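You operate a simulated robot arm through the tools that you are given. There is no shell and no other tool.

Carry out the task below with a simulated robot arm. There is one attempt and no reset: what you move stays moved.

Task
Pipette 5 ml of blue, then 5 ml of green, into the clear tube, with a fresh tip for each.
Fine: the tubes in the pipette stand; both used tips go in the tip bin; spill nothing.
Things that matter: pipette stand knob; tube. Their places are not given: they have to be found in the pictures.

Only the result counts: the job must be done as asked and must still hold three seconds after the hand-in. Knocking over, shifting, dropping, spilling or breaking anything else fails it.

Robot
A 7-joint arm with a two-finger gripper, fixed in place. Base frame: the origin is at the foot of the arm, x ahead of it, y to its left, z up; the work surface is at about z = 895. Units: mm, degrees, N and s.
With the tool pointing down near the work surface it reaches from about 340 to 720 mm from the base axis. Its first joint turns from -66.0 to 66.0 degrees. Payload 2.45 kg.
Tool frame: the origin (TCP) lies between the finger pads and is the grasp point; the fingertips stand 26 mm ahead of it; z points along the fingers, y is the line along which they close. The gripper opens to 96 mm. The gripper's body begins 69 mm behind the TCP.
Orientation is told as [roll, pitch, yaw] about the base's x, y, z axes, in that order, counted from this pose: with the fingers straight down and closing along the base's y, the tool's x points along the base's -x, its y along +y and its z along -z.

Tools
- The arm moves only by the tool arm_command. Its argument "series" is a list that holds one entry, the list of rows, each a list of 6 numbers: the shift along the tool's x, y, z in units of 150 mm (1.0 is 150 mm), then the turn, a rotation vector about the tool's x, y, z in units of 60 degrees (1.0 is 60 degrees). In form: [[[tx, ty, tz, rx, ry, rz], ...]]. A call has 1 to 20 rows; each row is the pose to reach, as a shift and turn from the pose commanded when the call began, along the tool's axes at that moment. "hand" is the opening, from 0 (shut) to 1 (fully open), set as the call begins (left out, the last holds). A call with a number of a shift or a turn outside -1 to 1 is refused whole. A row lasts 0.2 s, in which the tool goes at most 50 mm and 8.6 degrees; a call with a longer step from one row to the next is refused whole, and so is a gripper value outside its range. A pose out of reach is approached as far as the arm can. The call stops where the force on the tool passes 40 N (or 10 N more than at its start, if that is more) or the arm is blocked; 0.2 s more then pass. The fingers move at their own pace and stop on an object; they squeeze with about 43 N. The grip force told is the motor's: it shows also when the fingers shut on nothing. Time passes only in rows, and 0.2 s behind the last, so rows that repeat a pose let the fingers close. It gives the time, the measured TCP pose, the force on the tool (base axes), the opening and the grip force at its end, in the units of the frame above (readings bear some noise), with the torque about the TCP (base axes, N m) and any sound that the robot's microphone picked up.
- Cameras (640 x 400 px; columns grow to the right, rows downward): "scene" is fixed at [156.4, -382.1, 1445.8]; the picture's right is [0.85, -0.52, 0.00], its down [-0.19, -0.31, -0.93] and it looks along [0.49, 0.80, -0.36] (base axes); focal length 293 px, centre (320, 200). "wrist" rides on the gripper at [82, 3, -98] in the tool frame; the picture's right is [-0.04, 1.00, 0.00], its down [-0.73, -0.03, -0.68] and it looks along [-0.68, -0.03, 0.73] (tool axes); focal length 256 px, centre (320, 200).
- camera(camera): a new picture of that camera. It takes no simulated time.
- probe_pixels(camera, pixels): for up to 12 pixels [column, row] of the newest picture of that camera ("zoom" is the newest enlarged one), the place [x, y, z] in the base frame of the surface seen there, good to about 3 mm. It takes no simulated time.
- inspect(camera, box): a new picture of the part [left, top, right, bottom] of that camera's present view, enlarged. It takes no simulated time.
- job_done(): hands the job in; it is judged then, once.

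Open the gripper and draw the arm clear of the work before you hand the job in, unless the task says otherwise.

The tools are called after "Request:" by a JSON object that holds its "fn" and its "kwargs". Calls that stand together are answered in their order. arm_command: Moves the arm, as the interface text tells. Its arguments: {"type":"object","properties":{"series":{"type":"array","items":{"type":"array","items":{"type":"array","items":{"type":"number"}}}},"hand":{"type":"number"}},"required":["series"]} The other tools are called the same way: camera (camera) takes a picture; probe_pixels (camera, pixels) gives the place of the surface under pixels of a picture; inspect (camera, box) takes an enlarged picture of a part of a camera's view; job_done () hands the job in.

At the start:

```text
time: 0.0
position: [343.7, 3.2, 1359.2]
tool_rot: [0.0, -0.1, -0.1]
wrist_force: [0.3, 0.4, 0.0]
ft_torque: [0.01, -0.03, -0.01]
opening: 96.0
finger_force: 0.1
```

scene: 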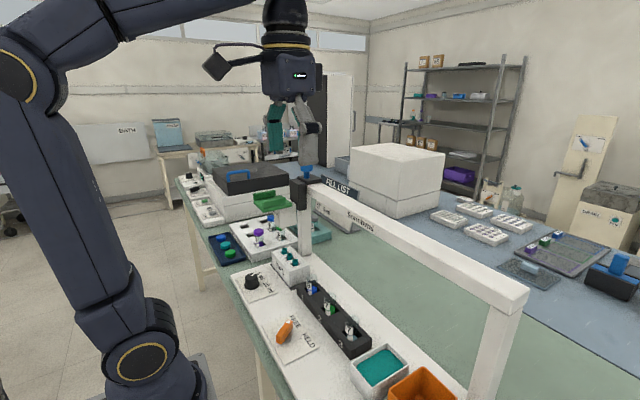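
wrist: 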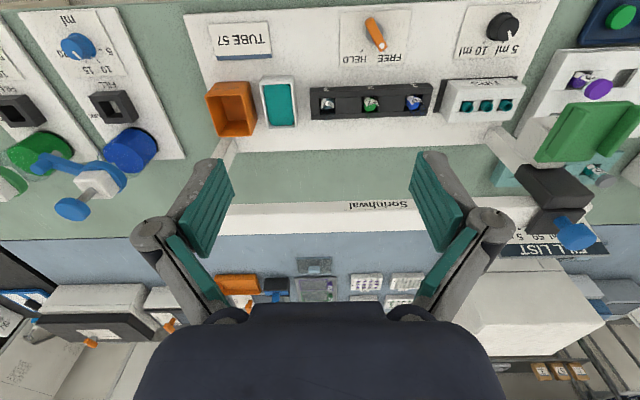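

I start by looking closely at the bench: the wrist picture shows a pipette panel around (370,80) and a carriage/rail near (550,200). I'll enlarge both views.

Request:
{"fn": "inspect", "kwargs": {"camera": "wrist", "box": [180, 0, 420, 150]}}

Request:
{"fn": "inspect", "kwargs": {"camera": "wrist", "box": [400, 0, 640, 150]}}

Request:
{"fn": "inspect", "kwargs": {"camera": "scene", "box": [220, 240, 476, 400]}}

Request:
{"fn": "inspect", "kwargs": {"camera": "scene", "box": [170, 150, 362, 270]}}

Request:
{"fn": "inspect", "kwargs": {"camera": "wrist", "box": [480, 60, 640, 260]}}

```text
2.67 times, centred on (300, 75) of wrist
```

zoom: 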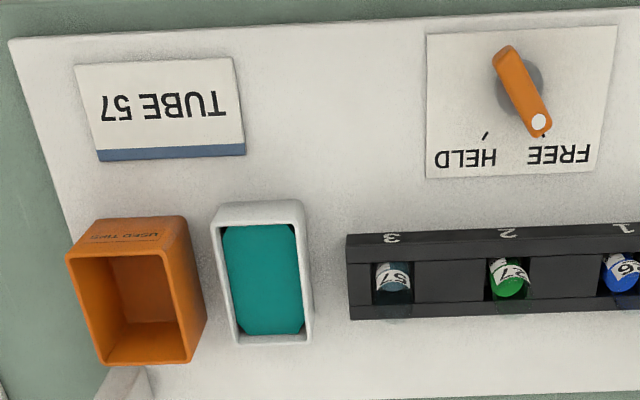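

```text
2.67 times, centred on (520, 75) of wrist
```

zoom: 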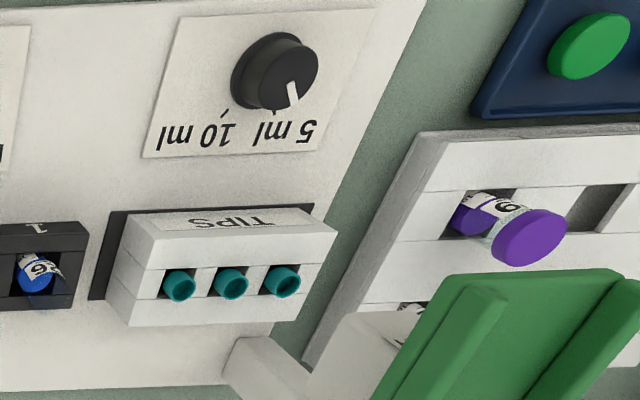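

```text
2.50 times, centred on (348, 320) of scene
```

zoom: 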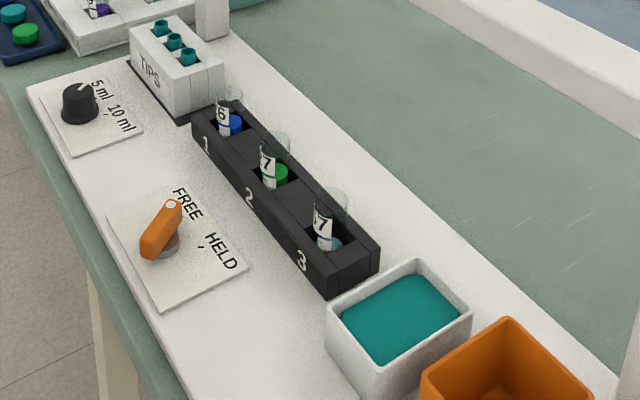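

```text
3.33 times, centred on (266, 210) of scene
```

zoom: 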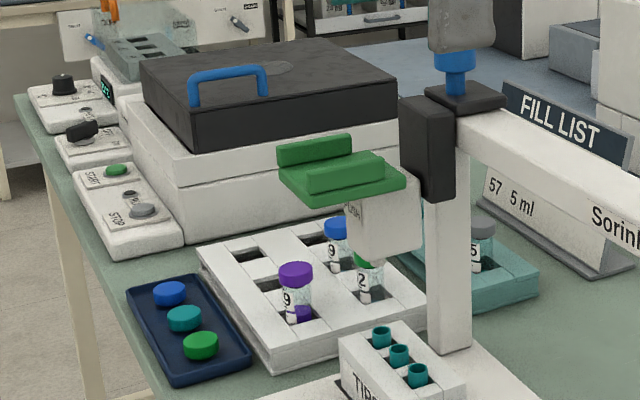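

```text
2.00 times, centred on (560, 160) of wrist
```

zoom: 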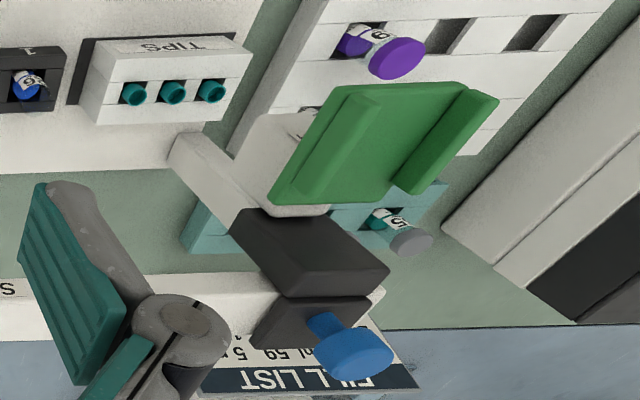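

The carriage on the beam (scene about (300,190)) seems to be the pipette with a green pad and blue knob; I probe its parts and enlarge more.

Request:
{"fn": "inspect", "kwargs": {"camera": "scene", "box": [240, 160, 352, 230]}}

Request:
{"fn": "probe_pixels", "kwargs": {"camera": "scene", "pixels": [[306, 168], [310, 180], [296, 190], [268, 194], [275, 205], [284, 220], [303, 250], [330, 195], [520, 295], [400, 240]]}}

Request:
{"fn": "inspect", "kwargs": {"camera": "scene", "box": [300, 160, 556, 320]}}

Request:
{"fn": "inspect", "kwargs": {"camera": "wrist", "box": [180, 140, 640, 300]}}

```text
5.71 times, centred on (296, 195) of scene
```

zoom: 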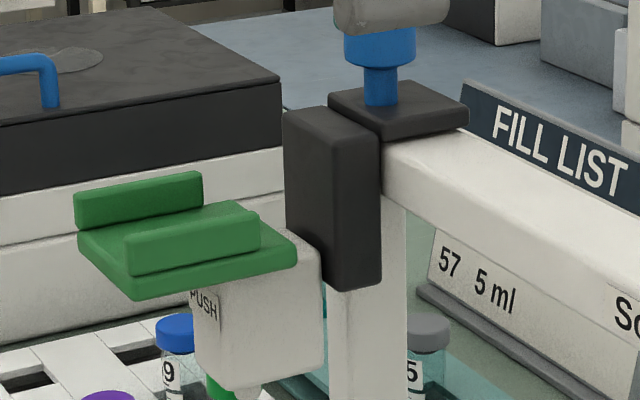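

```text
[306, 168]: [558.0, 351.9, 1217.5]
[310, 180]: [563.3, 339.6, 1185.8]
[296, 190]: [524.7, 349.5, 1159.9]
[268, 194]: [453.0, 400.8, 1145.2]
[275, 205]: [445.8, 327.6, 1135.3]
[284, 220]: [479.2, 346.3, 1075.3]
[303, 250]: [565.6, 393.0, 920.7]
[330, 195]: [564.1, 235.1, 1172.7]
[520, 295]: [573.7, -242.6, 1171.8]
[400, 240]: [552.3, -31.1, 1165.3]
```

```text
2.50 times, centred on (428, 240) of scene
```

zoom: 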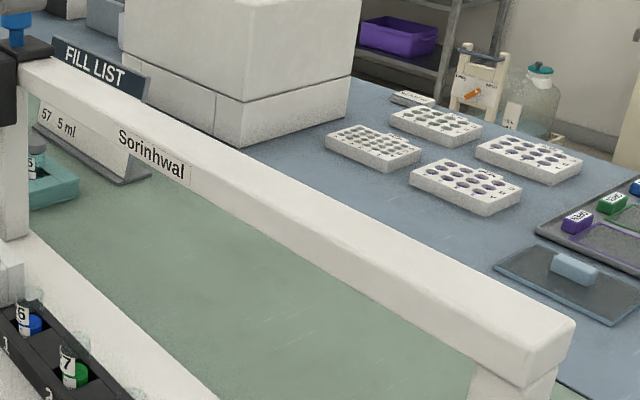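

```text
1.39 times, centred on (410, 220) of wrist
```

zoom: 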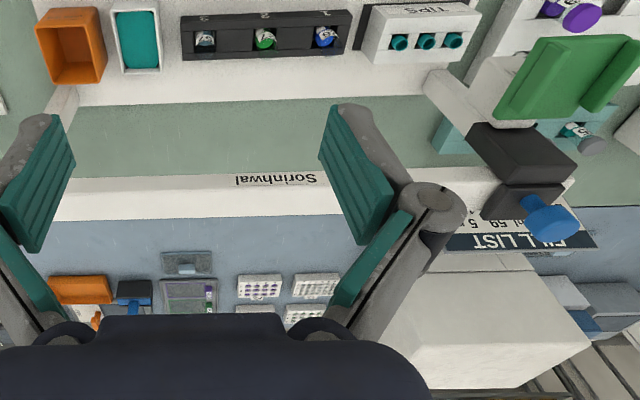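

Next I probe the panel items: tip rack, tubes, teal tray, bin, dials, and the head.

Request:
{"fn": "camera", "kwargs": {"camera": "wrist"}}

Request:
{"fn": "probe_pixels", "kwargs": {"camera": "wrist", "pixels": [[467, 106], [487, 105], [505, 105], [412, 103], [371, 104], [327, 105], [279, 103], [237, 122], [502, 28], [376, 35], [583, 140], [578, 236]]}}

Request:
{"fn": "inspect", "kwargs": {"camera": "wrist", "box": [520, 80, 640, 200]}}

Request:
{"fn": "inspect", "kwargs": {"camera": "wrist", "box": [0, 0, 200, 230]}}

Request:
{"fn": "inspect", "kwargs": {"camera": "scene", "box": [340, 330, 470, 400]}}

Request:
{"fn": "inspect", "kwargs": {"camera": "scene", "box": [260, 200, 330, 250]}}

```text
taken
```

wrist: 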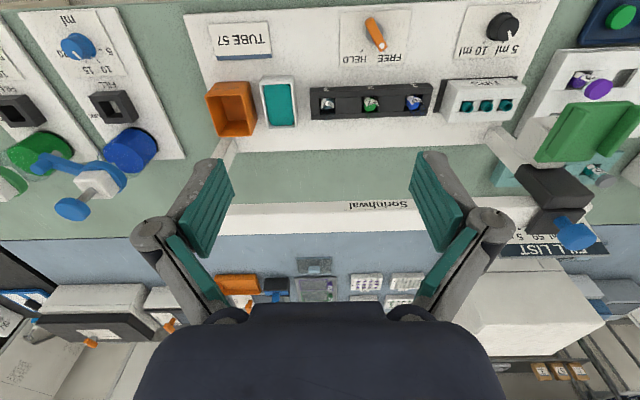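

```text
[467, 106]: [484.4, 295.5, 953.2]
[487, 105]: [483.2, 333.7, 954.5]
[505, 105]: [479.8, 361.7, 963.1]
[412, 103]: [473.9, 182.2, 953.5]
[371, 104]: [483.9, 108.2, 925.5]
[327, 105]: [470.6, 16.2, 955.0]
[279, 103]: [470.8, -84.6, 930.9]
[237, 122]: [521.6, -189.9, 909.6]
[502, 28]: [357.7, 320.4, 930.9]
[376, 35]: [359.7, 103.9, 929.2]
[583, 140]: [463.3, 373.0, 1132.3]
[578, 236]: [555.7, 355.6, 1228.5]
```

```text
3.33 times, centred on (580, 140) of wrist
```

zoom: 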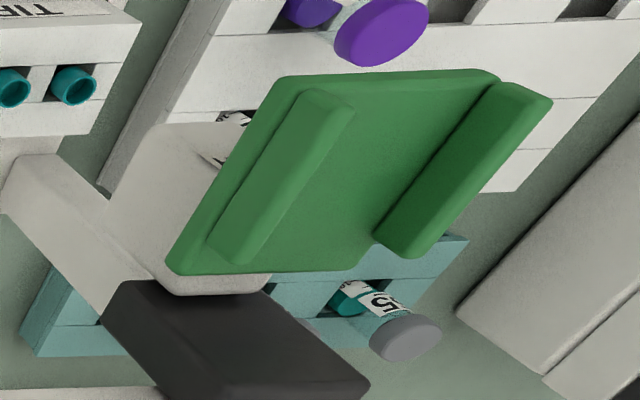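

```text
1.74 times, centred on (100, 115) of wrist
```

zoom: 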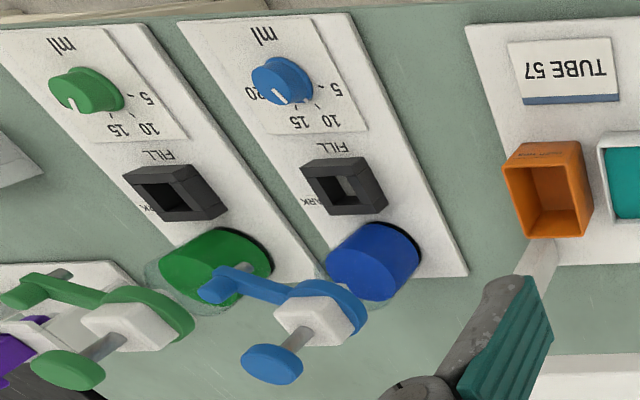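

```text
4.92 times, centred on (405, 365) of scene
```

zoom: 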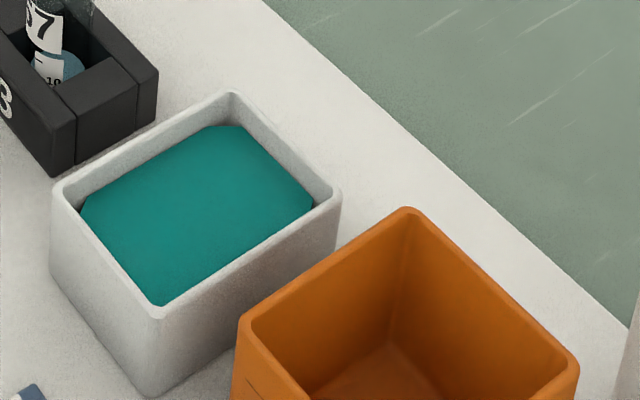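

```text
8.00 times, centred on (295, 225) of scene
```

zoom: 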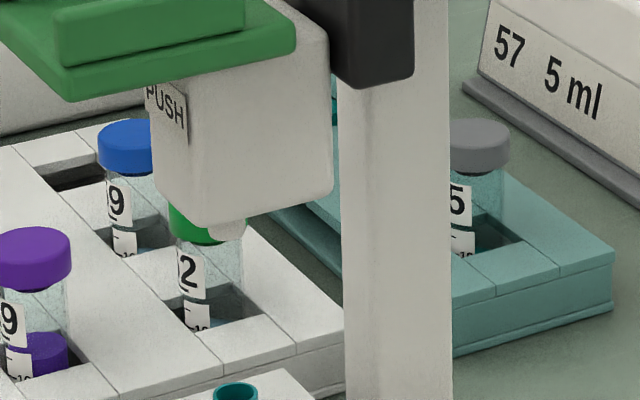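

The lever by the FREE/HELD label appears at FREE and the dial looks near 5 ml; I lower the arm between panel and beam side to look closer at both with the wrist camera.

Request:
{"fn": "arm_command", "kwargs": {"series": [[[0, 0.16, 0.24, 0, 0, 0], [0, 0.32, 0.48, 0, 0, 0], [0, 0.48, 0.72, 0, 0, 0], [0, 0.64, 0.95, 0, 0, 0], [0, 0.64, 0.95, 0, 0, 0]]]}}

Request:
{"fn": "camera", "kwargs": {"camera": "wrist"}}

Request:
{"fn": "camera", "kwargs": {"camera": "scene"}}

```text
time: 1.2
position: [342.5, 100.8, 1216.7]
tool_rot: [0.0, 0.0, 0.1]
wrist_force: [-0.4, 0.3, 1.0]
ft_torque: [-0.01, 0.0, 0.01]
opening: 96.0
finger_force: 0.0
```

```text
taken
```

wrist: 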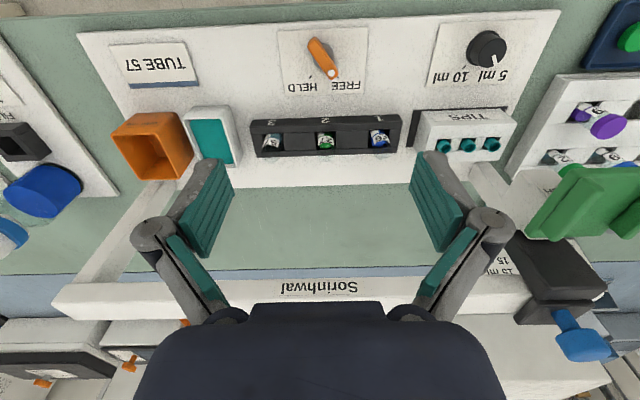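

```text
taken
```

scene: 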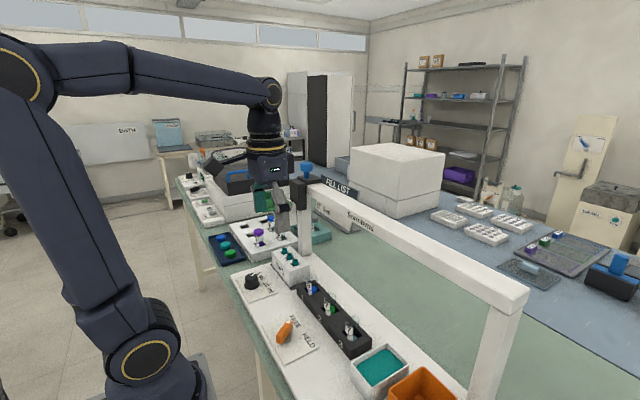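

I enlarge the dial, the lever, the tubes and the carriage from this closer view.

Request:
{"fn": "inspect", "kwargs": {"camera": "wrist", "box": [420, 10, 540, 90]}}

Request:
{"fn": "inspect", "kwargs": {"camera": "wrist", "box": [260, 20, 380, 100]}}

Request:
{"fn": "inspect", "kwargs": {"camera": "wrist", "box": [240, 90, 420, 190]}}

Request:
{"fn": "inspect", "kwargs": {"camera": "wrist", "box": [400, 90, 640, 370]}}

Request:
{"fn": "inspect", "kwargs": {"camera": "scene", "box": [230, 265, 390, 365]}}

```text
5.00 times, centred on (480, 50) of wrist
```

zoom: 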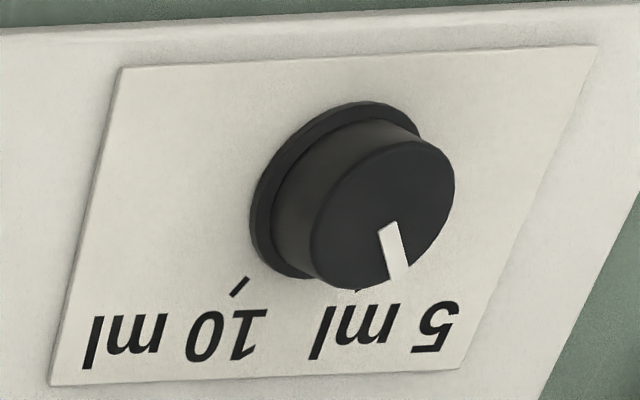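

```text
5.00 times, centred on (320, 60) of wrist
```

zoom: 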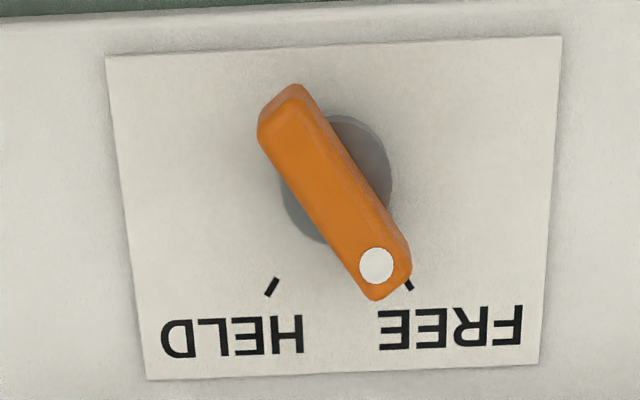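

```text
3.56 times, centred on (330, 140) of wrist
```

zoom: 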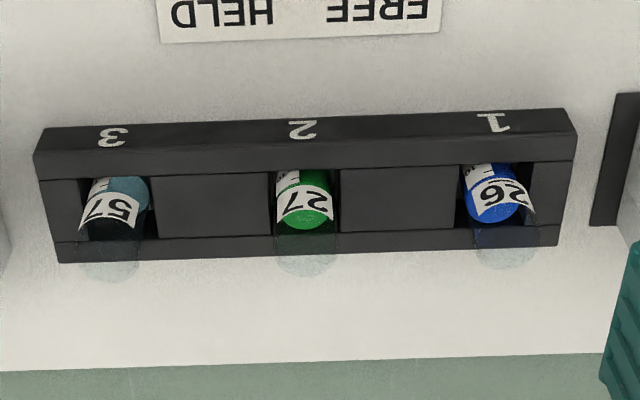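

```text
1.43 times, centred on (520, 230) of wrist
```

zoom: 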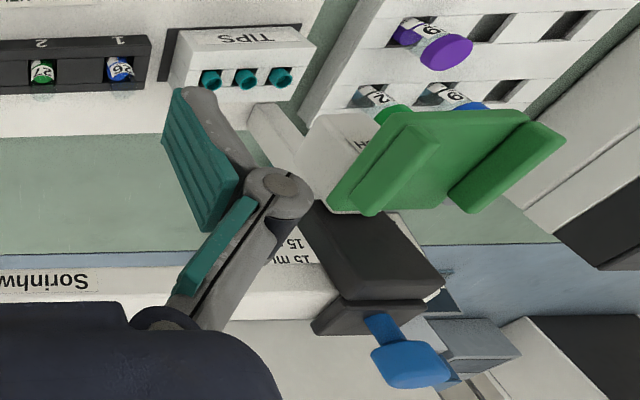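

```text
4.00 times, centred on (310, 315) of scene
```

zoom: 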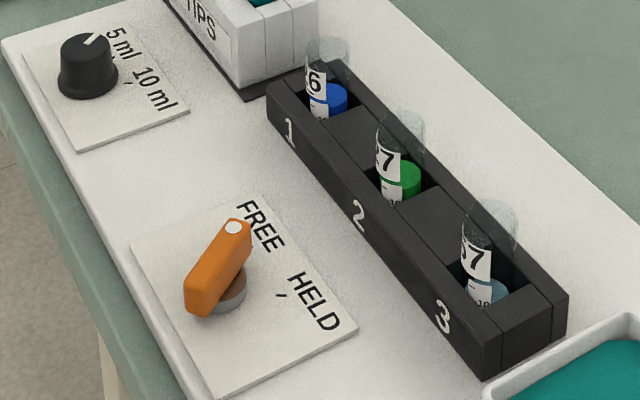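

The dial pointer looks aligned with the 5 ml tick; I probe the ticks and pointers in the enlarged dial view to verify the angles.

Request:
{"fn": "inspect", "kwargs": {"camera": "wrist", "box": [420, 10, 540, 90]}}

Request:
{"fn": "probe_pixels", "kwargs": {"camera": "zoom", "pixels": [[383, 225], [403, 275], [383, 150], [320, 220], [450, 190], [357, 291], [238, 287], [255, 190], [420, 130], [350, 340], [200, 340]]}}

Request:
{"fn": "inspect", "kwargs": {"camera": "wrist", "box": [260, 20, 380, 100]}}

Request:
{"fn": "probe_pixels", "kwargs": {"camera": "zoom", "pixels": [[376, 265], [290, 95], [270, 287], [408, 285], [330, 180], [375, 160], [300, 215], [262, 130], [380, 298], [315, 92]]}}

Request:
{"fn": "probe_pixels", "kwargs": {"camera": "wrist", "pixels": [[580, 200], [545, 225], [596, 170], [640, 205], [560, 265], [568, 318], [585, 345], [560, 355], [443, 146], [467, 145], [491, 144], [460, 305]]}}

```text
5.00 times, centred on (480, 50) of wrist
```

zoom: 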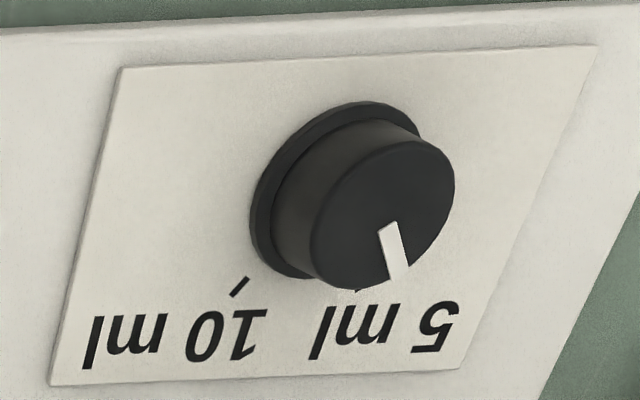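

```text
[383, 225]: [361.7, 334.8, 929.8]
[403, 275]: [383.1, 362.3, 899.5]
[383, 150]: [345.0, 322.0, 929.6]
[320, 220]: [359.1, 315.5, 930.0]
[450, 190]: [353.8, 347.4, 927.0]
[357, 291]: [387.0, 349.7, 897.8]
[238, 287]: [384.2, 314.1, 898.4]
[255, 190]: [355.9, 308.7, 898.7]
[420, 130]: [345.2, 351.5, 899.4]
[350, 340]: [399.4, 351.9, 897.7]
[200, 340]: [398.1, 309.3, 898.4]
```

```text
5.00 times, centred on (320, 60) of wrist
```

zoom: 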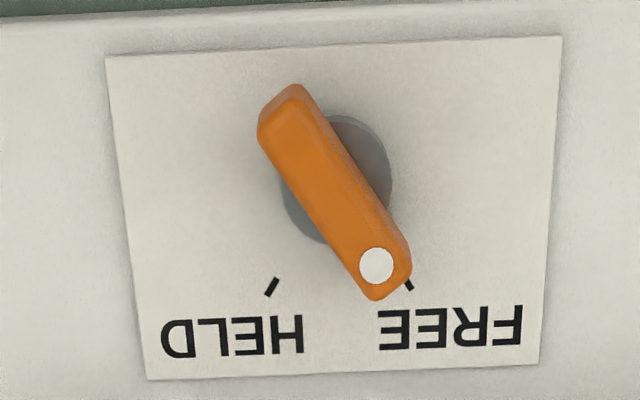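

```text
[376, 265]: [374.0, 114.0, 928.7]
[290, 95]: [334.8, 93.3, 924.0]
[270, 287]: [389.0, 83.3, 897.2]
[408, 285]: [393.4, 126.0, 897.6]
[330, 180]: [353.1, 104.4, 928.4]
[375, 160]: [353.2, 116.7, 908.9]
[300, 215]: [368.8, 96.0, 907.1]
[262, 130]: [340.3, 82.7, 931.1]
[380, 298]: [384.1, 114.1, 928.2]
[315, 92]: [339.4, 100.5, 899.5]
```

```text
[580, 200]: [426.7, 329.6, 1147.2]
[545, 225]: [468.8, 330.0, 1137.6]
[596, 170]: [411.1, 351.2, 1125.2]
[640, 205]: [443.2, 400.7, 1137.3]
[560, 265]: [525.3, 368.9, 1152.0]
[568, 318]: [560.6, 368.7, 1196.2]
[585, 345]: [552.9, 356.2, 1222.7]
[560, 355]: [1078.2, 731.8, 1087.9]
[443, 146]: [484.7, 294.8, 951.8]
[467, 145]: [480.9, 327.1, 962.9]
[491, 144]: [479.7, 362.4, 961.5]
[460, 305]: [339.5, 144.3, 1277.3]
```

Dial geometry works out at about 34° = the 5 ml tick, and the lever dot is at FREE (30°). Now I locate the nozzle under the head and the carriage edges in the scene view.

Request:
{"fn": "inspect", "kwargs": {"camera": "scene", "box": [250, 165, 330, 265]}}

Request:
{"fn": "probe_pixels", "kwargs": {"camera": "scene", "pixels": [[288.5, 228], [289, 230], [282, 228], [290, 215], [276, 215], [274, 252], [284, 256], [293, 260], [306, 215], [300, 180], [310, 240], [293, 205]]}}

```text
4.00 times, centred on (290, 215) of scene
```

zoom: 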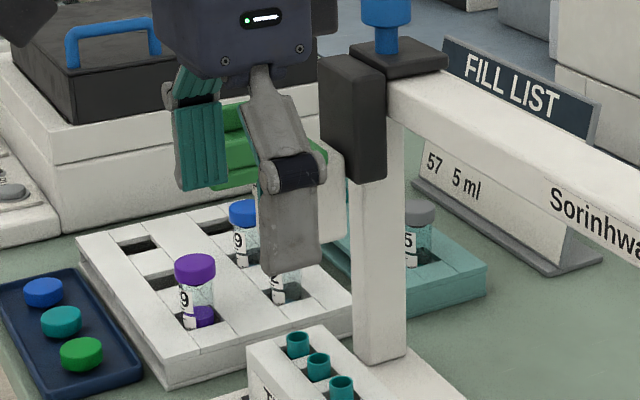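

```text
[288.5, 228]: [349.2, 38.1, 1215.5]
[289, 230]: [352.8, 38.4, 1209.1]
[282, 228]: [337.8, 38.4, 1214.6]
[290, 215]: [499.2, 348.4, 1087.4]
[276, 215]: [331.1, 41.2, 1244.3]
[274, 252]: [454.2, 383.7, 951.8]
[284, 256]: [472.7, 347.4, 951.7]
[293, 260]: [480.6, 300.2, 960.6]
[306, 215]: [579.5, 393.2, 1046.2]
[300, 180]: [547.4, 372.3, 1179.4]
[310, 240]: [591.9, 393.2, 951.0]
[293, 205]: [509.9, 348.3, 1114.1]
```

The hand blocks the scene view of the nozzle, so I return to the starting pose and probe there.

Request:
{"fn": "arm_command", "kwargs": {"series": [[[0, -0.16, -0.24, 0, 0, 0], [0, -0.32, -0.48, 0, 0, 0], [0, -0.48, -0.72, 0, 0, 0], [0, -0.64, -0.95, 0, 0, 0], [0, -0.64, -0.95, 0, 0, 0]]]}}

Request:
{"fn": "inspect", "kwargs": {"camera": "scene", "box": [250, 165, 330, 265]}}

Request:
{"fn": "probe_pixels", "kwargs": {"camera": "zoom", "pixels": [[313, 255], [320, 260], [298, 248], [285, 180], [335, 180], [335, 235], [298, 345], [318, 366], [341, 387], [215, 115], [285, 100], [318, 150]]}}

Request:
{"fn": "inspect", "kwargs": {"camera": "scene", "box": [264, 195, 304, 235]}}

```text
time: 2.4
position: [343.5, 4.7, 1359.6]
tool_rot: [0.0, 0.0, 0.0]
wrist_force: [0.0, -0.5, -0.3]
ft_torque: [0.0, -0.02, -0.03]
opening: 96.0
finger_force: 0.1
```

```text
4.00 times, centred on (290, 215) of scene
```

zoom: 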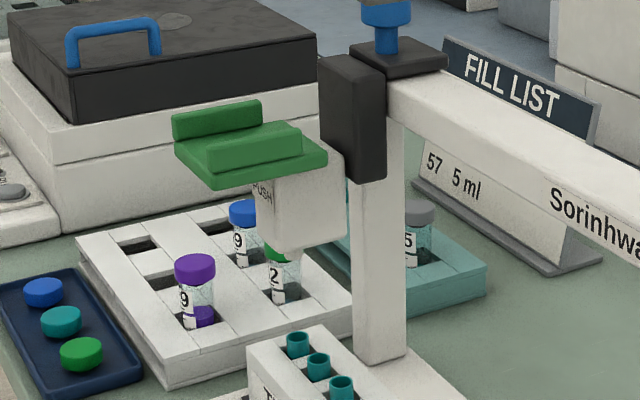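

```text
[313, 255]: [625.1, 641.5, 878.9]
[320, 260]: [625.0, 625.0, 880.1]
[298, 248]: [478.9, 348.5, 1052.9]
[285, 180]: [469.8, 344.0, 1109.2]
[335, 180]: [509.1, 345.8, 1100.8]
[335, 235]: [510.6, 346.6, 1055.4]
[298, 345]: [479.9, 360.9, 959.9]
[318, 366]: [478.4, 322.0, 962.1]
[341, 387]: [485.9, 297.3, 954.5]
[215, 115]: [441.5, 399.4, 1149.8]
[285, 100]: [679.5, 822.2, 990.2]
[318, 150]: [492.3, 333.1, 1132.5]
```

```text
10.00 times, centred on (284, 215) of scene
```

zoom: 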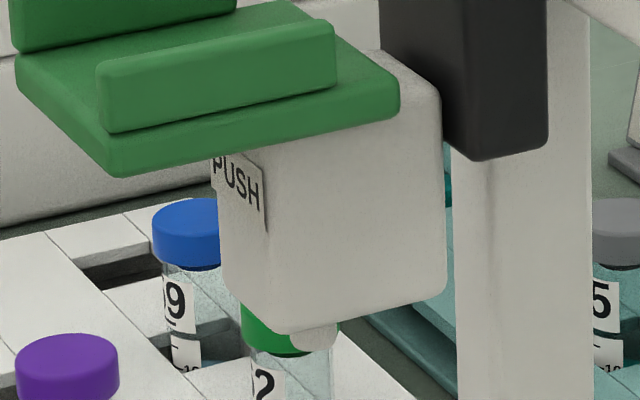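

I probe the nozzle stub at (315,335) in this enlargement plus body corners.

Request:
{"fn": "probe_pixels", "kwargs": {"camera": "zoom", "pixels": [[315, 338], [320, 345], [305, 342], [290, 320], [435, 285], [222, 280], [440, 100], [215, 180], [120, 165], [395, 100], [20, 65], [330, 60]]}}

```text
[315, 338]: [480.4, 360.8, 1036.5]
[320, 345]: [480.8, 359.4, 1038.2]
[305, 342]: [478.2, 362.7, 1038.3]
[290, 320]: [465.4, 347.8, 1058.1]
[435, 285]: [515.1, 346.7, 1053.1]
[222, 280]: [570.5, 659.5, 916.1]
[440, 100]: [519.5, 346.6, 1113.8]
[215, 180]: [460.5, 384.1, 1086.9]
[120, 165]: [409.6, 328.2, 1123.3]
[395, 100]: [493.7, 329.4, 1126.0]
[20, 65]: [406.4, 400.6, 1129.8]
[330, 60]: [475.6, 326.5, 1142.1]
```

The nozzle is near (481,364,1037). Now I zoom on the tip rack rims to get the tip centres.

Request:
{"fn": "inspect", "kwargs": {"camera": "scene", "box": [270, 240, 310, 275]}}

```text
11.43 times, centred on (290, 258) of scene
```

zoom: 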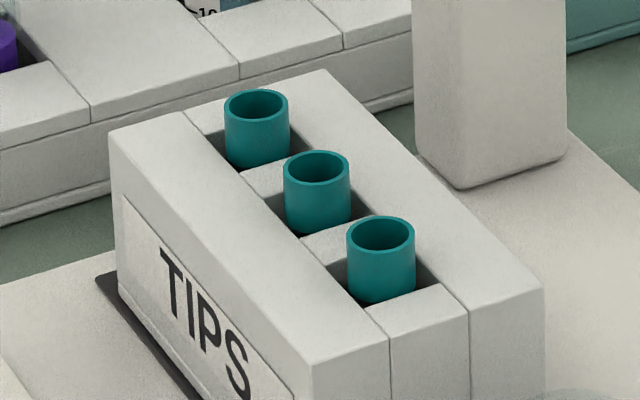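

I probe the rims: front rim and left/right edges of each tip.

Request:
{"fn": "probe_pixels", "kwargs": {"camera": "zoom", "pixels": [[227, 103], [287, 103], [257, 119], [257, 92], [286, 165], [348, 165], [317, 182], [317, 152], [349, 231], [412, 231], [381, 250], [381, 218]]}}

```text
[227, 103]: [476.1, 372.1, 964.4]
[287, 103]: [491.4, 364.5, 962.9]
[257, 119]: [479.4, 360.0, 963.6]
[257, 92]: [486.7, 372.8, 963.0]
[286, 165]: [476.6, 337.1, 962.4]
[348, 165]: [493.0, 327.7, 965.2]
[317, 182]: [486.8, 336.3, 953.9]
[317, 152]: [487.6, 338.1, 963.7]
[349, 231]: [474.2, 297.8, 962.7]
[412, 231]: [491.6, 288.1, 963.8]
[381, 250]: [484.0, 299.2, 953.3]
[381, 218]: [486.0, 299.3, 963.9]
```

Tip 3 is at about (483,367) directly below the nozzle, so the head starts aligned over it. First I go to the FREE/HELD lever at (358,104.5), turning the hand 31° to straddle it.

Request:
{"fn": "arm_command", "kwargs": {"series": [[[-0.02, 0.133, 0.19, 0, 0, -0.1], [-0.04, 0.266, 0.38, 0, 0, -0.2], [-0.06, 0.4, 0.57, 0, 0, -0.31], [-0.08, 0.53, 0.76, 0, 0, -0.41], [-0.097, 0.665, 0.95, 0, 0, -0.52], [-0.097, 0.665, 0.95, 0, 0, -0.52]]], "hand": 0.7}}

Request:
{"fn": "camera", "kwargs": {"camera": "wrist"}}

```text
time: 3.8
position: [357.5, 104.4, 1216.0]
tool_rot: [0.0, 0.1, 31.2]
wrist_force: [-0.1, -0.5, -0.3]
ft_torque: [0.01, 0.0, 0.0]
opening: 67.1
finger_force: 0.1
```

```text
taken
```

wrist: 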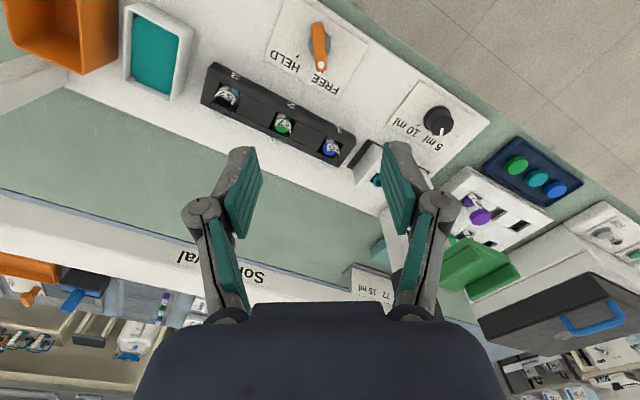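

The lever (318,45) is now aligned with the image vertical. I descend over it in two steps.

Request:
{"fn": "arm_command", "kwargs": {"series": [[[0, 0, 0.3, 0, 0, 0], [0, 0, 0.6, 0, 0, 0], [0, 0, 0.94, 0, 0, 0], [0, 0, 0.94, 0, 0, 0]]]}}

Request:
{"fn": "camera", "kwargs": {"camera": "wrist"}}

Request:
{"fn": "camera", "kwargs": {"camera": "scene"}}

```text
refused: row 3 steps farther than a row can; nothing moved
```

```text
taken
```

wrist: 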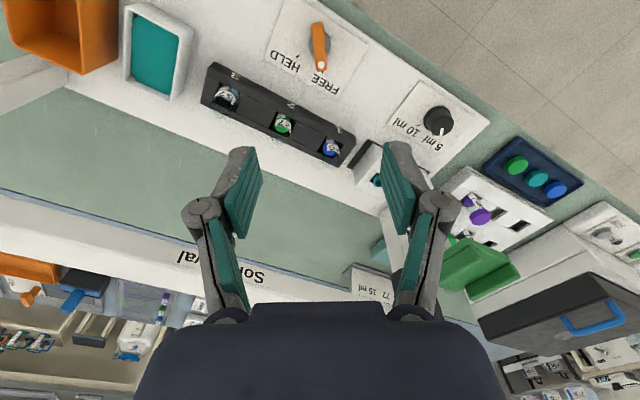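

```text
taken
```

scene: 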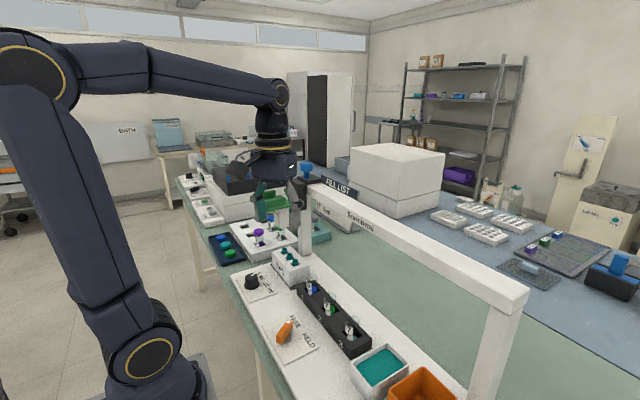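

The step was too long by a little; I descend again with even steps.

Request:
{"fn": "arm_command", "kwargs": {"series": [[[0, 0, 0.3, 0, 0, 0], [0, 0, 0.6, 0, 0, 0], [0, 0, 0.9, 0, 0, 0], [0, 0, 0.94, 0, 0, 0]]]}}

Request:
{"fn": "camera", "kwargs": {"camera": "wrist"}}

Request:
{"fn": "camera", "kwargs": {"camera": "scene"}}

```text
time: 4.8
position: [359.2, 106.4, 1075.1]
tool_rot: [0.0, 0.0, 31.3]
wrist_force: [0.5, 0.0, 0.4]
ft_torque: [0.01, 0.02, -0.01]
opening: 67.2
finger_force: 0.1
```

```text
taken
```

wrist: 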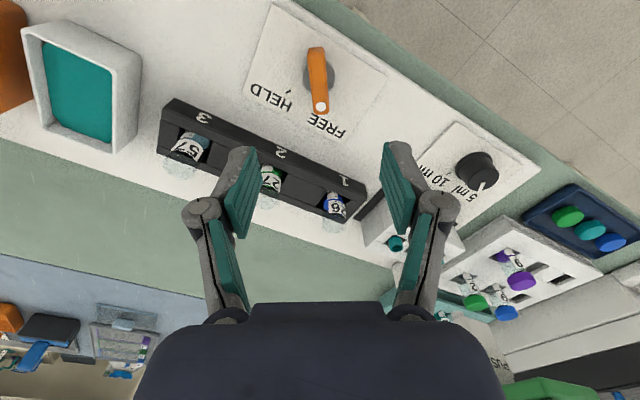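

```text
taken
```

scene: 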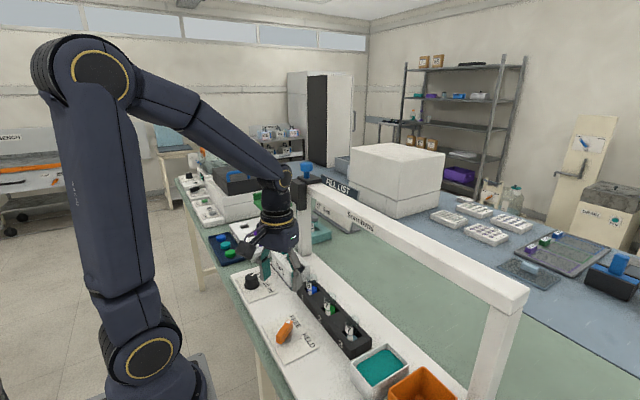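

Projection shows the lever pivot right below the TCP. I descend to z≈940, with fingers either side of the lever.

Request:
{"fn": "arm_command", "kwargs": {"series": [[[0, 0, 0.3, 0, 0, 0], [0, 0, 0.6, 0, 0, 0], [0, 0, 0.8, 0, 0, 0], [0, 0, 0.9, 0, 0, 0], [0, 0, 0.9, 0, 0, 0]]]}}

Request:
{"fn": "camera", "kwargs": {"camera": "wrist"}}

Request:
{"fn": "inspect", "kwargs": {"camera": "scene", "box": [220, 240, 380, 360]}}

```text
time: 6.0
position: [358.8, 107.1, 940.3]
tool_rot: [0.0, 0.1, 31.2]
wrist_force: [-0.4, 0.7, 0.2]
ft_torque: [0.0, 0.01, 0.03]
opening: 67.2
finger_force: 0.0
```

```text
taken
```

wrist: 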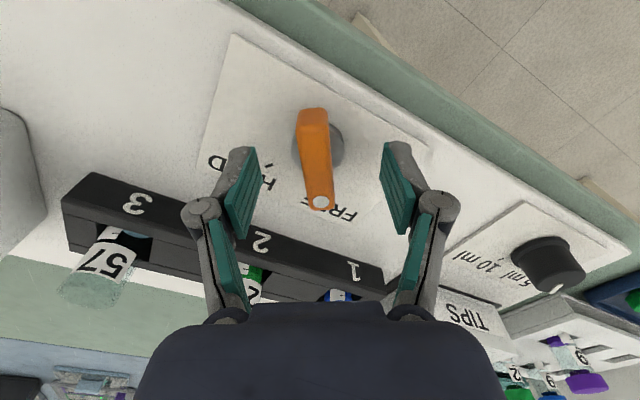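

```text
3.33 times, centred on (300, 300) of scene
```

zoom: 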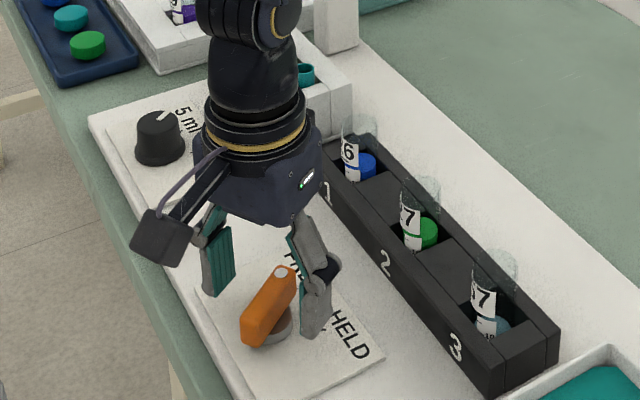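

The fingers straddle the orange lever (at (315,155)). I close on it.

Request:
{"fn": "arm_command", "kwargs": {"series": [[[0, 0, 0, 0, 0, 0], [0, 0, 0, 0, 0, 0], [0, 0, 0, 0, 0, 0], [0, 0, 0, 0, 0, 0]]], "hand": 0}}

Request:
{"fn": "camera", "kwargs": {"camera": "wrist"}}

```text
time: 7.0
position: [359.8, 104.1, 939.4]
tool_rot: [-0.1, 0.0, 31.0]
wrist_force: [6.3, -13.6, -4.0]
ft_torque: [-0.42, -0.12, 0.0]
opening: 16.0
finger_force: 36.6
```

```text
taken
```

wrist: 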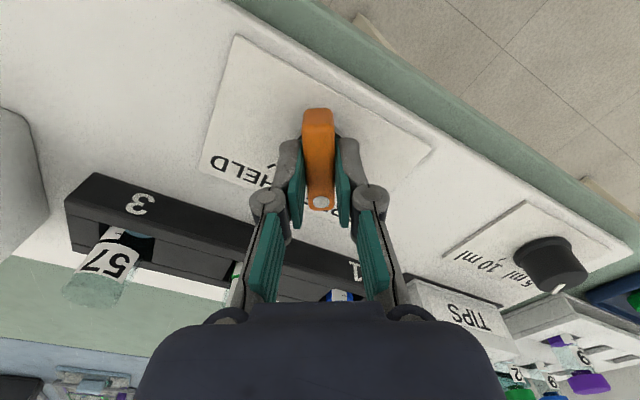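

Gripped at 16 mm with a slight sideways load of about 15 N. I ease 2 mm toward -tool y and turn the lever about 60° from FREE to HELD.

Request:
{"fn": "arm_command", "kwargs": {"series": [[[0, -0.013, 0, 0, 0, 0], [0, -0.013, 0, 0, 0, 0.1], [0, -0.013, 0, 0, 0, 0.22], [0, -0.013, 0, 0, 0, 0.34], [0, -0.013, 0, 0, 0, 0.46], [0, -0.013, 0, 0, 0, 0.58], [0, -0.013, 0, 0, 0, 0.7], [0, -0.013, 0, 0, 0, 0.82], [0, -0.013, 0, 0, 0, 0.92], [0, -0.013, 0, 0, 0, 1.0], [0, -0.013, 0, 0, 0, 1.0]]]}}

Request:
{"fn": "camera", "kwargs": {"camera": "wrist"}}

Request:
{"fn": "inspect", "kwargs": {"camera": "scene", "box": [220, 240, 380, 360]}}

```text
time: 9.4
position: [359.9, 104.8, 940.3]
tool_rot: [0.0, 0.0, -28.8]
wrist_force: [-1.0, 32.6, -20.3]
ft_torque: [0.77, 0.21, 0.01]
opening: 15.9
finger_force: 41.3
```

```text
taken
```

wrist: 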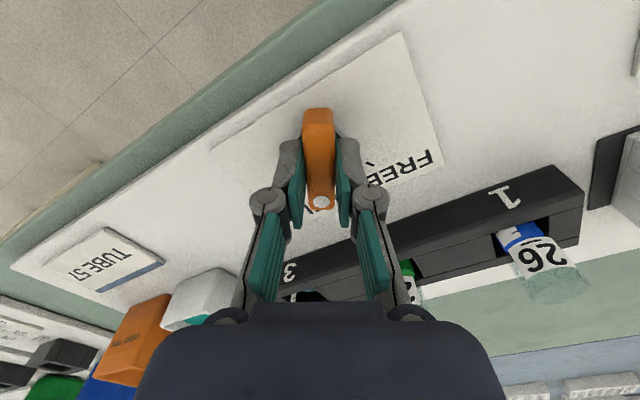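

```text
3.33 times, centred on (300, 300) of scene
```

zoom: 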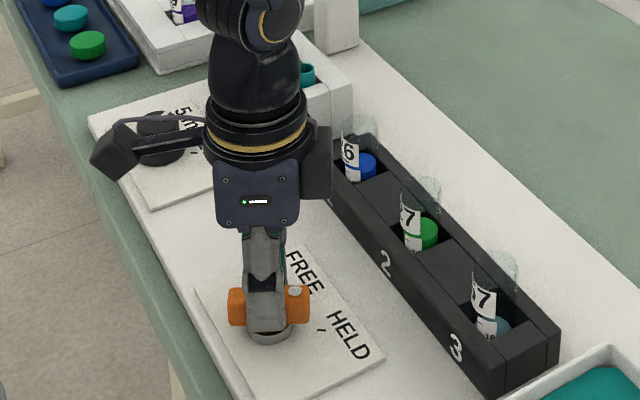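

The lever turned with the hand to about -29°, no click heard. I relieve the side load and turn the last few degrees toward the HELD tick.

Request:
{"fn": "arm_command", "kwargs": {"series": [[[0.009, 0.017, 0.006, 0, 0, 0], [0.009, 0.017, 0.006, 0, 0, 0.05], [0.009, 0.017, 0.006, 0, 0, 0.08], [0.009, 0.017, 0.006, 0, 0, 0.08]]]}}

Request:
{"fn": "camera", "kwargs": {"camera": "wrist"}}

```text
time: 10.4
position: [359.1, 105.0, 940.7]
tool_rot: [0.1, -0.1, -33.7]
wrist_force: [-0.2, -7.2, 29.5]
ft_torque: [-0.24, 0.01, -0.04]
opening: 15.9
finger_force: 41.9
```

```text
taken
```

wrist: 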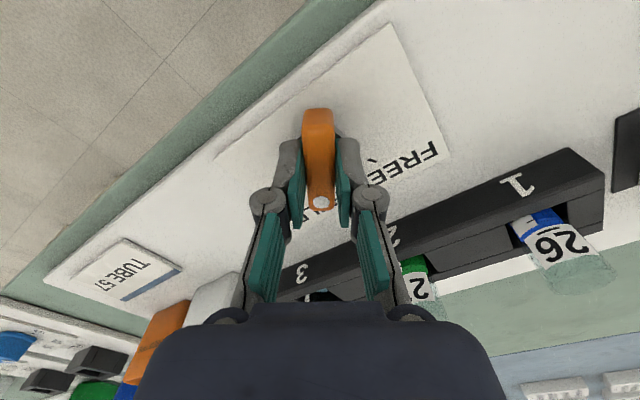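

Yaw is -33.7°, on the HELD tick. I open the fingers and then rise straight up.

Request:
{"fn": "arm_command", "kwargs": {"series": [[[0, 0, 0, 0, 0, 0], [0, 0, 0, 0, 0, 0], [0, 0, 0, 0, 0, 0], [0, 0, -0.05, 0, 0, 0], [0, 0, -0.3, 0, 0, 0], [0, 0, -0.6, 0, 0, 0], [0, 0, -0.9, 0, 0, 0]]], "hand": 0.6}}

Request:
{"fn": "camera", "kwargs": {"camera": "wrist"}}

Request:
{"fn": "inspect", "kwargs": {"camera": "scene", "box": [220, 240, 380, 360]}}

```text
time: 12.0
position: [360.0, 105.7, 1076.2]
tool_rot: [-0.1, 0.0, -33.6]
wrist_force: [-0.2, 0.2, 1.4]
ft_torque: [0.02, -0.03, 0.02]
opening: 57.7
finger_force: 0.1
```

```text
taken
```

wrist: 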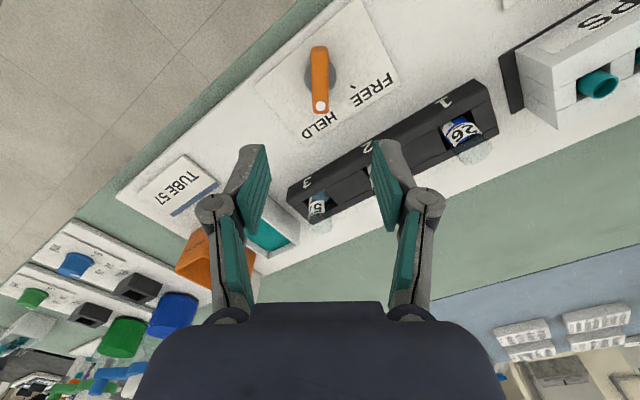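

```text
3.33 times, centred on (300, 300) of scene
```

zoom: 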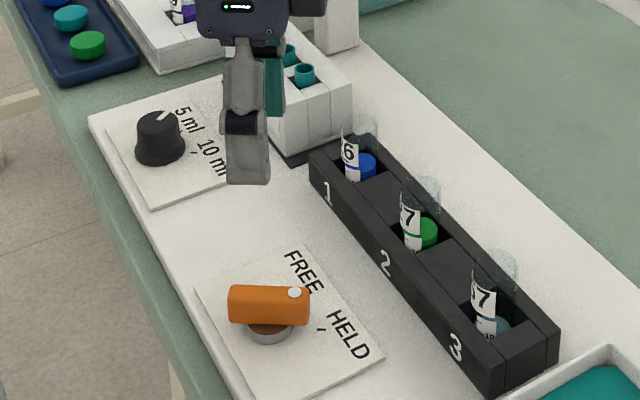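

The lever now sits at HELD. I raise the hand, straighten it, close the fingers and head toward the green PUSH plate (centre about (450,365), plate top z≈1131).

Request:
{"fn": "arm_command", "kwargs": {"series": [[[0, 0, -0.3, 0, 0, 0], [0.02, 0.06, -0.6, 0, 0, -0.1], [0.08, 0.25, -0.8, 0, 0, -0.2], [0.15, 0.48, -0.98, 0, 0, -0.32], [0.23, 0.72, -0.98, 0, 0, -0.44], [0.311, 0.947, -0.98, 0, 0, -0.56], [0.311, 0.947, -0.98, 0, 0, -0.56]]], "hand": 0}}

Request:
{"fn": "camera", "kwargs": {"camera": "wrist"}}

```text
time: 13.6
position: [398.8, 251.6, 1221.8]
tool_rot: [0.0, 0.0, 0.0]
wrist_force: [-0.3, 0.0, 0.4]
ft_torque: [-0.01, 0.03, 0.0]
opening: 0.0
finger_force: 28.4
```

```text
taken
```

wrist: 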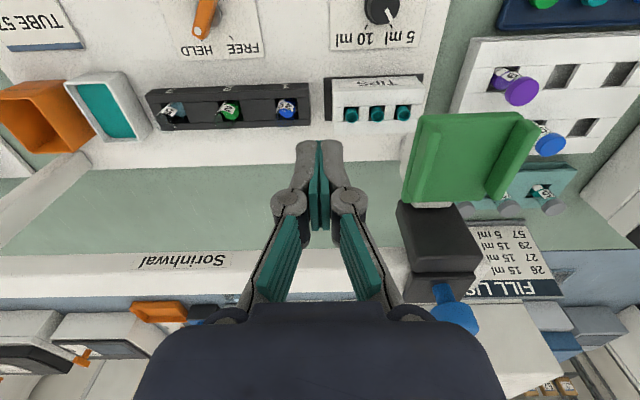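

From here the plate (460,155) is clear; I probe its ridges and surface.

Request:
{"fn": "inspect", "kwargs": {"camera": "wrist", "box": [380, 90, 560, 210]}}

Request:
{"fn": "probe_pixels", "kwargs": {"camera": "wrist", "pixels": [[415, 150], [428, 150], [440, 150], [460, 150], [480, 150], [495, 155], [515, 150], [470, 115], [465, 195], [420, 185], [440, 240], [455, 318]]}}

```text
3.33 times, centred on (470, 150) of wrist
```

zoom: 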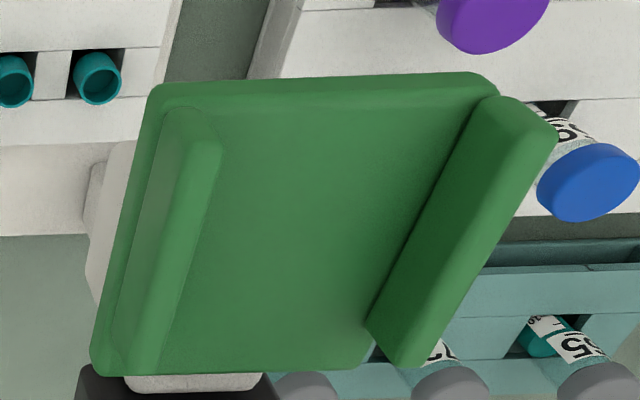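

```text
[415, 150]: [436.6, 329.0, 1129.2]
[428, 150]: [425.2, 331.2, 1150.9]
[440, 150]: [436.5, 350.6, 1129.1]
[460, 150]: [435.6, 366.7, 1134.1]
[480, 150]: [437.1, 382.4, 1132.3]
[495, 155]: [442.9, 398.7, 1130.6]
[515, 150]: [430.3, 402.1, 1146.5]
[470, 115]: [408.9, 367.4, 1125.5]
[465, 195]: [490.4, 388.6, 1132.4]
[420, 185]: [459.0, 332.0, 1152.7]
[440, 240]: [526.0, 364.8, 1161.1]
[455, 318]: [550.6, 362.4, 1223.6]
```

Plate spans x 408–495, with ridges at y≈335 and ≈400. I move above its middle at (445,366) with the fingers closed.

Request:
{"fn": "arm_command", "kwargs": {"series": [[[-0.08, 0.22, 0, 0, 0, 0], [-0.16, 0.45, 0, 0, 0, 0], [-0.24, 0.66, 0, 0, 0, 0], [-0.308, 0.763, 0.1, 0, 0, 0], [-0.308, 0.763, 0.25, 0, 0, 0], [-0.308, 0.763, 0.25, 0, 0, 0]]]}}

Request:
{"fn": "camera", "kwargs": {"camera": "scene"}}

Request:
{"fn": "camera", "kwargs": {"camera": "wrist"}}

```text
time: 15.0
position: [444.5, 366.4, 1184.6]
tool_rot: [-0.1, 0.0, 0.0]
wrist_force: [0.5, 0.1, 0.4]
ft_torque: [0.03, 0.0, 0.02]
opening: 0.0
finger_force: 28.3
```

```text
taken
```

scene: 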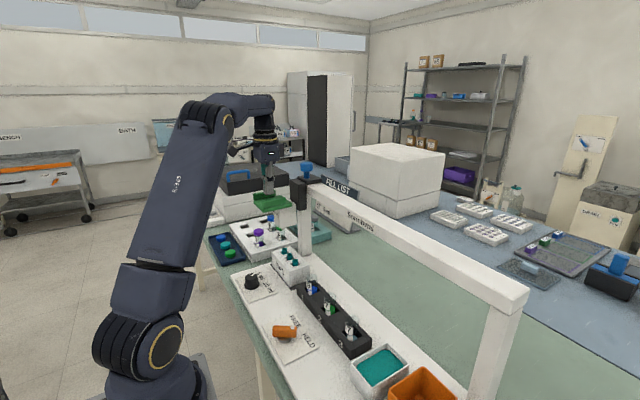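

```text
taken
```

wrist: 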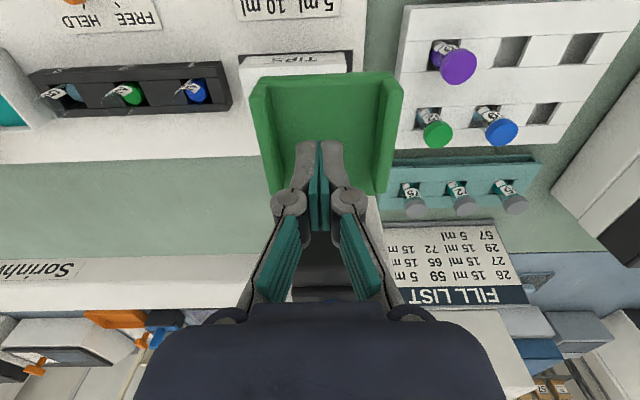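

The fingertips are centred between the ridges. I press slowly about 18 mm past contact and read the force.

Request:
{"fn": "arm_command", "kwargs": {"series": [[[0, 0, 0.1, 0, 0, 0], [0, 0, 0.17, 0, 0, 0], [0, 0, 0.2, 0, 0, 0], [0, 0, 0.25, 0, 0, 0], [0, 0, 0.3, 0, 0, 0], [0, 0, 0.3, 0, 0, 0]]]}}

Request:
{"fn": "inspect", "kwargs": {"camera": "scene", "box": [240, 150, 340, 270]}}

```text
time: 16.4
position: [444.7, 365.0, 1139.0]
tool_rot: [-0.1, -0.1, 0.0]
wrist_force: [-2.3, -0.7, 3.3]
ft_torque: [0.0, 0.05, -0.02]
opening: 5.7
finger_force: 27.6
```

```text
3.33 times, centred on (290, 210) of scene
```

zoom: 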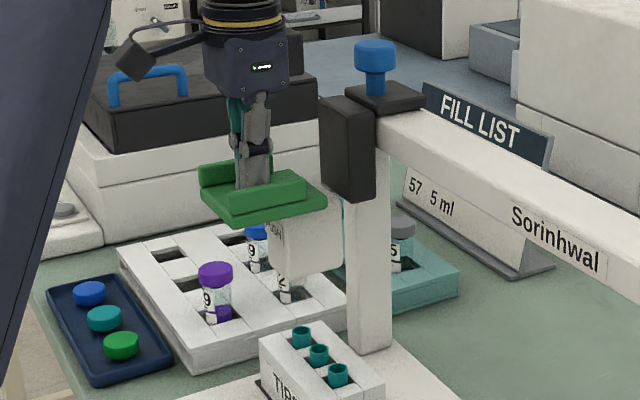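

The head descends with the plate at only ~3 N. I continue downward 45 mm more.

Request:
{"fn": "arm_command", "kwargs": {"series": [[[0, 0, 0.1, 0, 0, 0], [0, 0, 0.2, 0, 0, 0], [0, 0, 0.3, 0, 0, 0], [0, 0, 0.3, 0, 0, 0]]]}}

Request:
{"fn": "inspect", "kwargs": {"camera": "scene", "box": [240, 150, 340, 270]}}

```text
time: 17.4
position: [444.4, 364.6, 1094.0]
tool_rot: [0.0, 0.0, -0.1]
wrist_force: [-0.5, -0.3, 5.1]
ft_torque: [0.0, 0.04, -0.01]
opening: 6.1
finger_force: 28.8
```

```text
3.33 times, centred on (290, 210) of scene
```

zoom: 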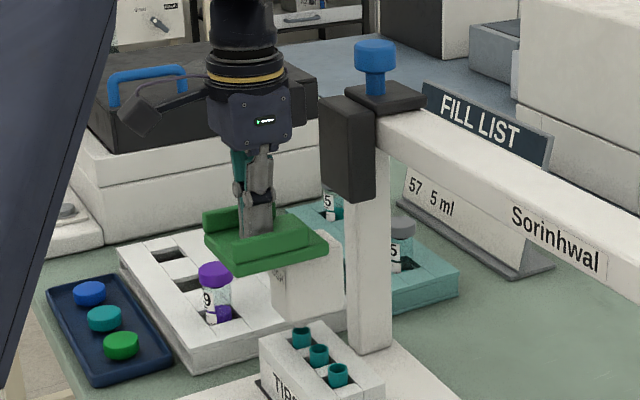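

The nozzle is now just above the far tip; I zoom in to verify alignment before seating it.

Request:
{"fn": "inspect", "kwargs": {"camera": "scene", "box": [265, 225, 315, 260]}}

Request:
{"fn": "camera", "kwargs": {"camera": "wrist"}}

```text
11.43 times, centred on (290, 242) of scene
```

zoom: 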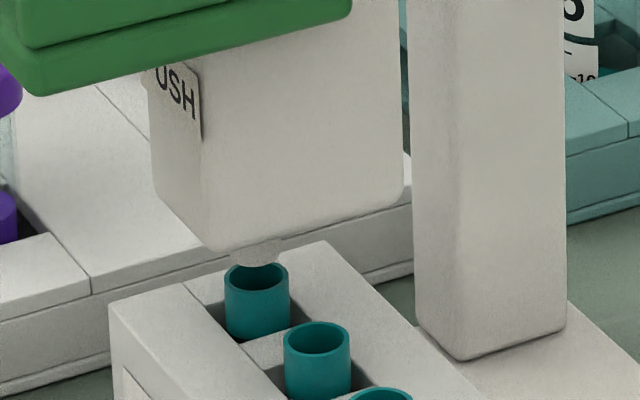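

```text
taken
```

wrist: 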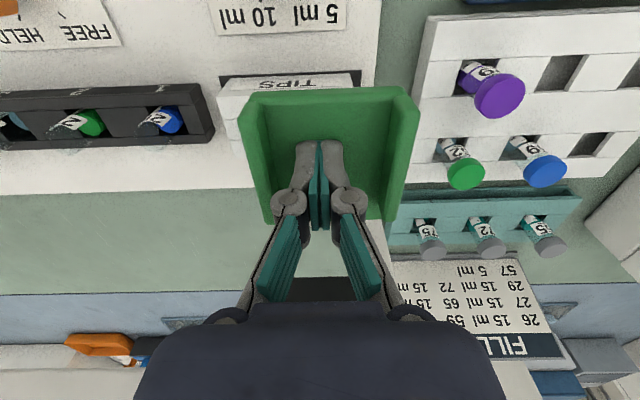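

Nozzle and tip (257,275) line up. I press on slowly to seat the tip.

Request:
{"fn": "arm_command", "kwargs": {"series": [[[0, 0, 0.04, 0, 0, 0], [0, 0, 0.08, 0, 0, 0], [0, 0, 0.1, 0, 0, 0], [0, 0, 0.12, 0, 0, 0], [0, 0, 0.12, 0, 0, 0]]]}}

Request:
{"fn": "inspect", "kwargs": {"camera": "scene", "box": [265, 225, 315, 260]}}

```text
time: 18.6
position: [444.6, 364.8, 1075.3]
tool_rot: [0.0, -0.1, 0.0]
wrist_force: [-1.9, 1.3, 8.9]
ft_torque: [0.02, 0.07, 0.01]
opening: 6.2
finger_force: 28.6
```

```text
11.43 times, centred on (290, 242) of scene
```

zoom: 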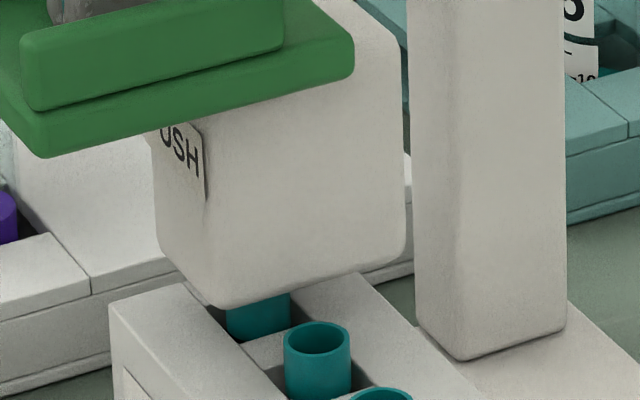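

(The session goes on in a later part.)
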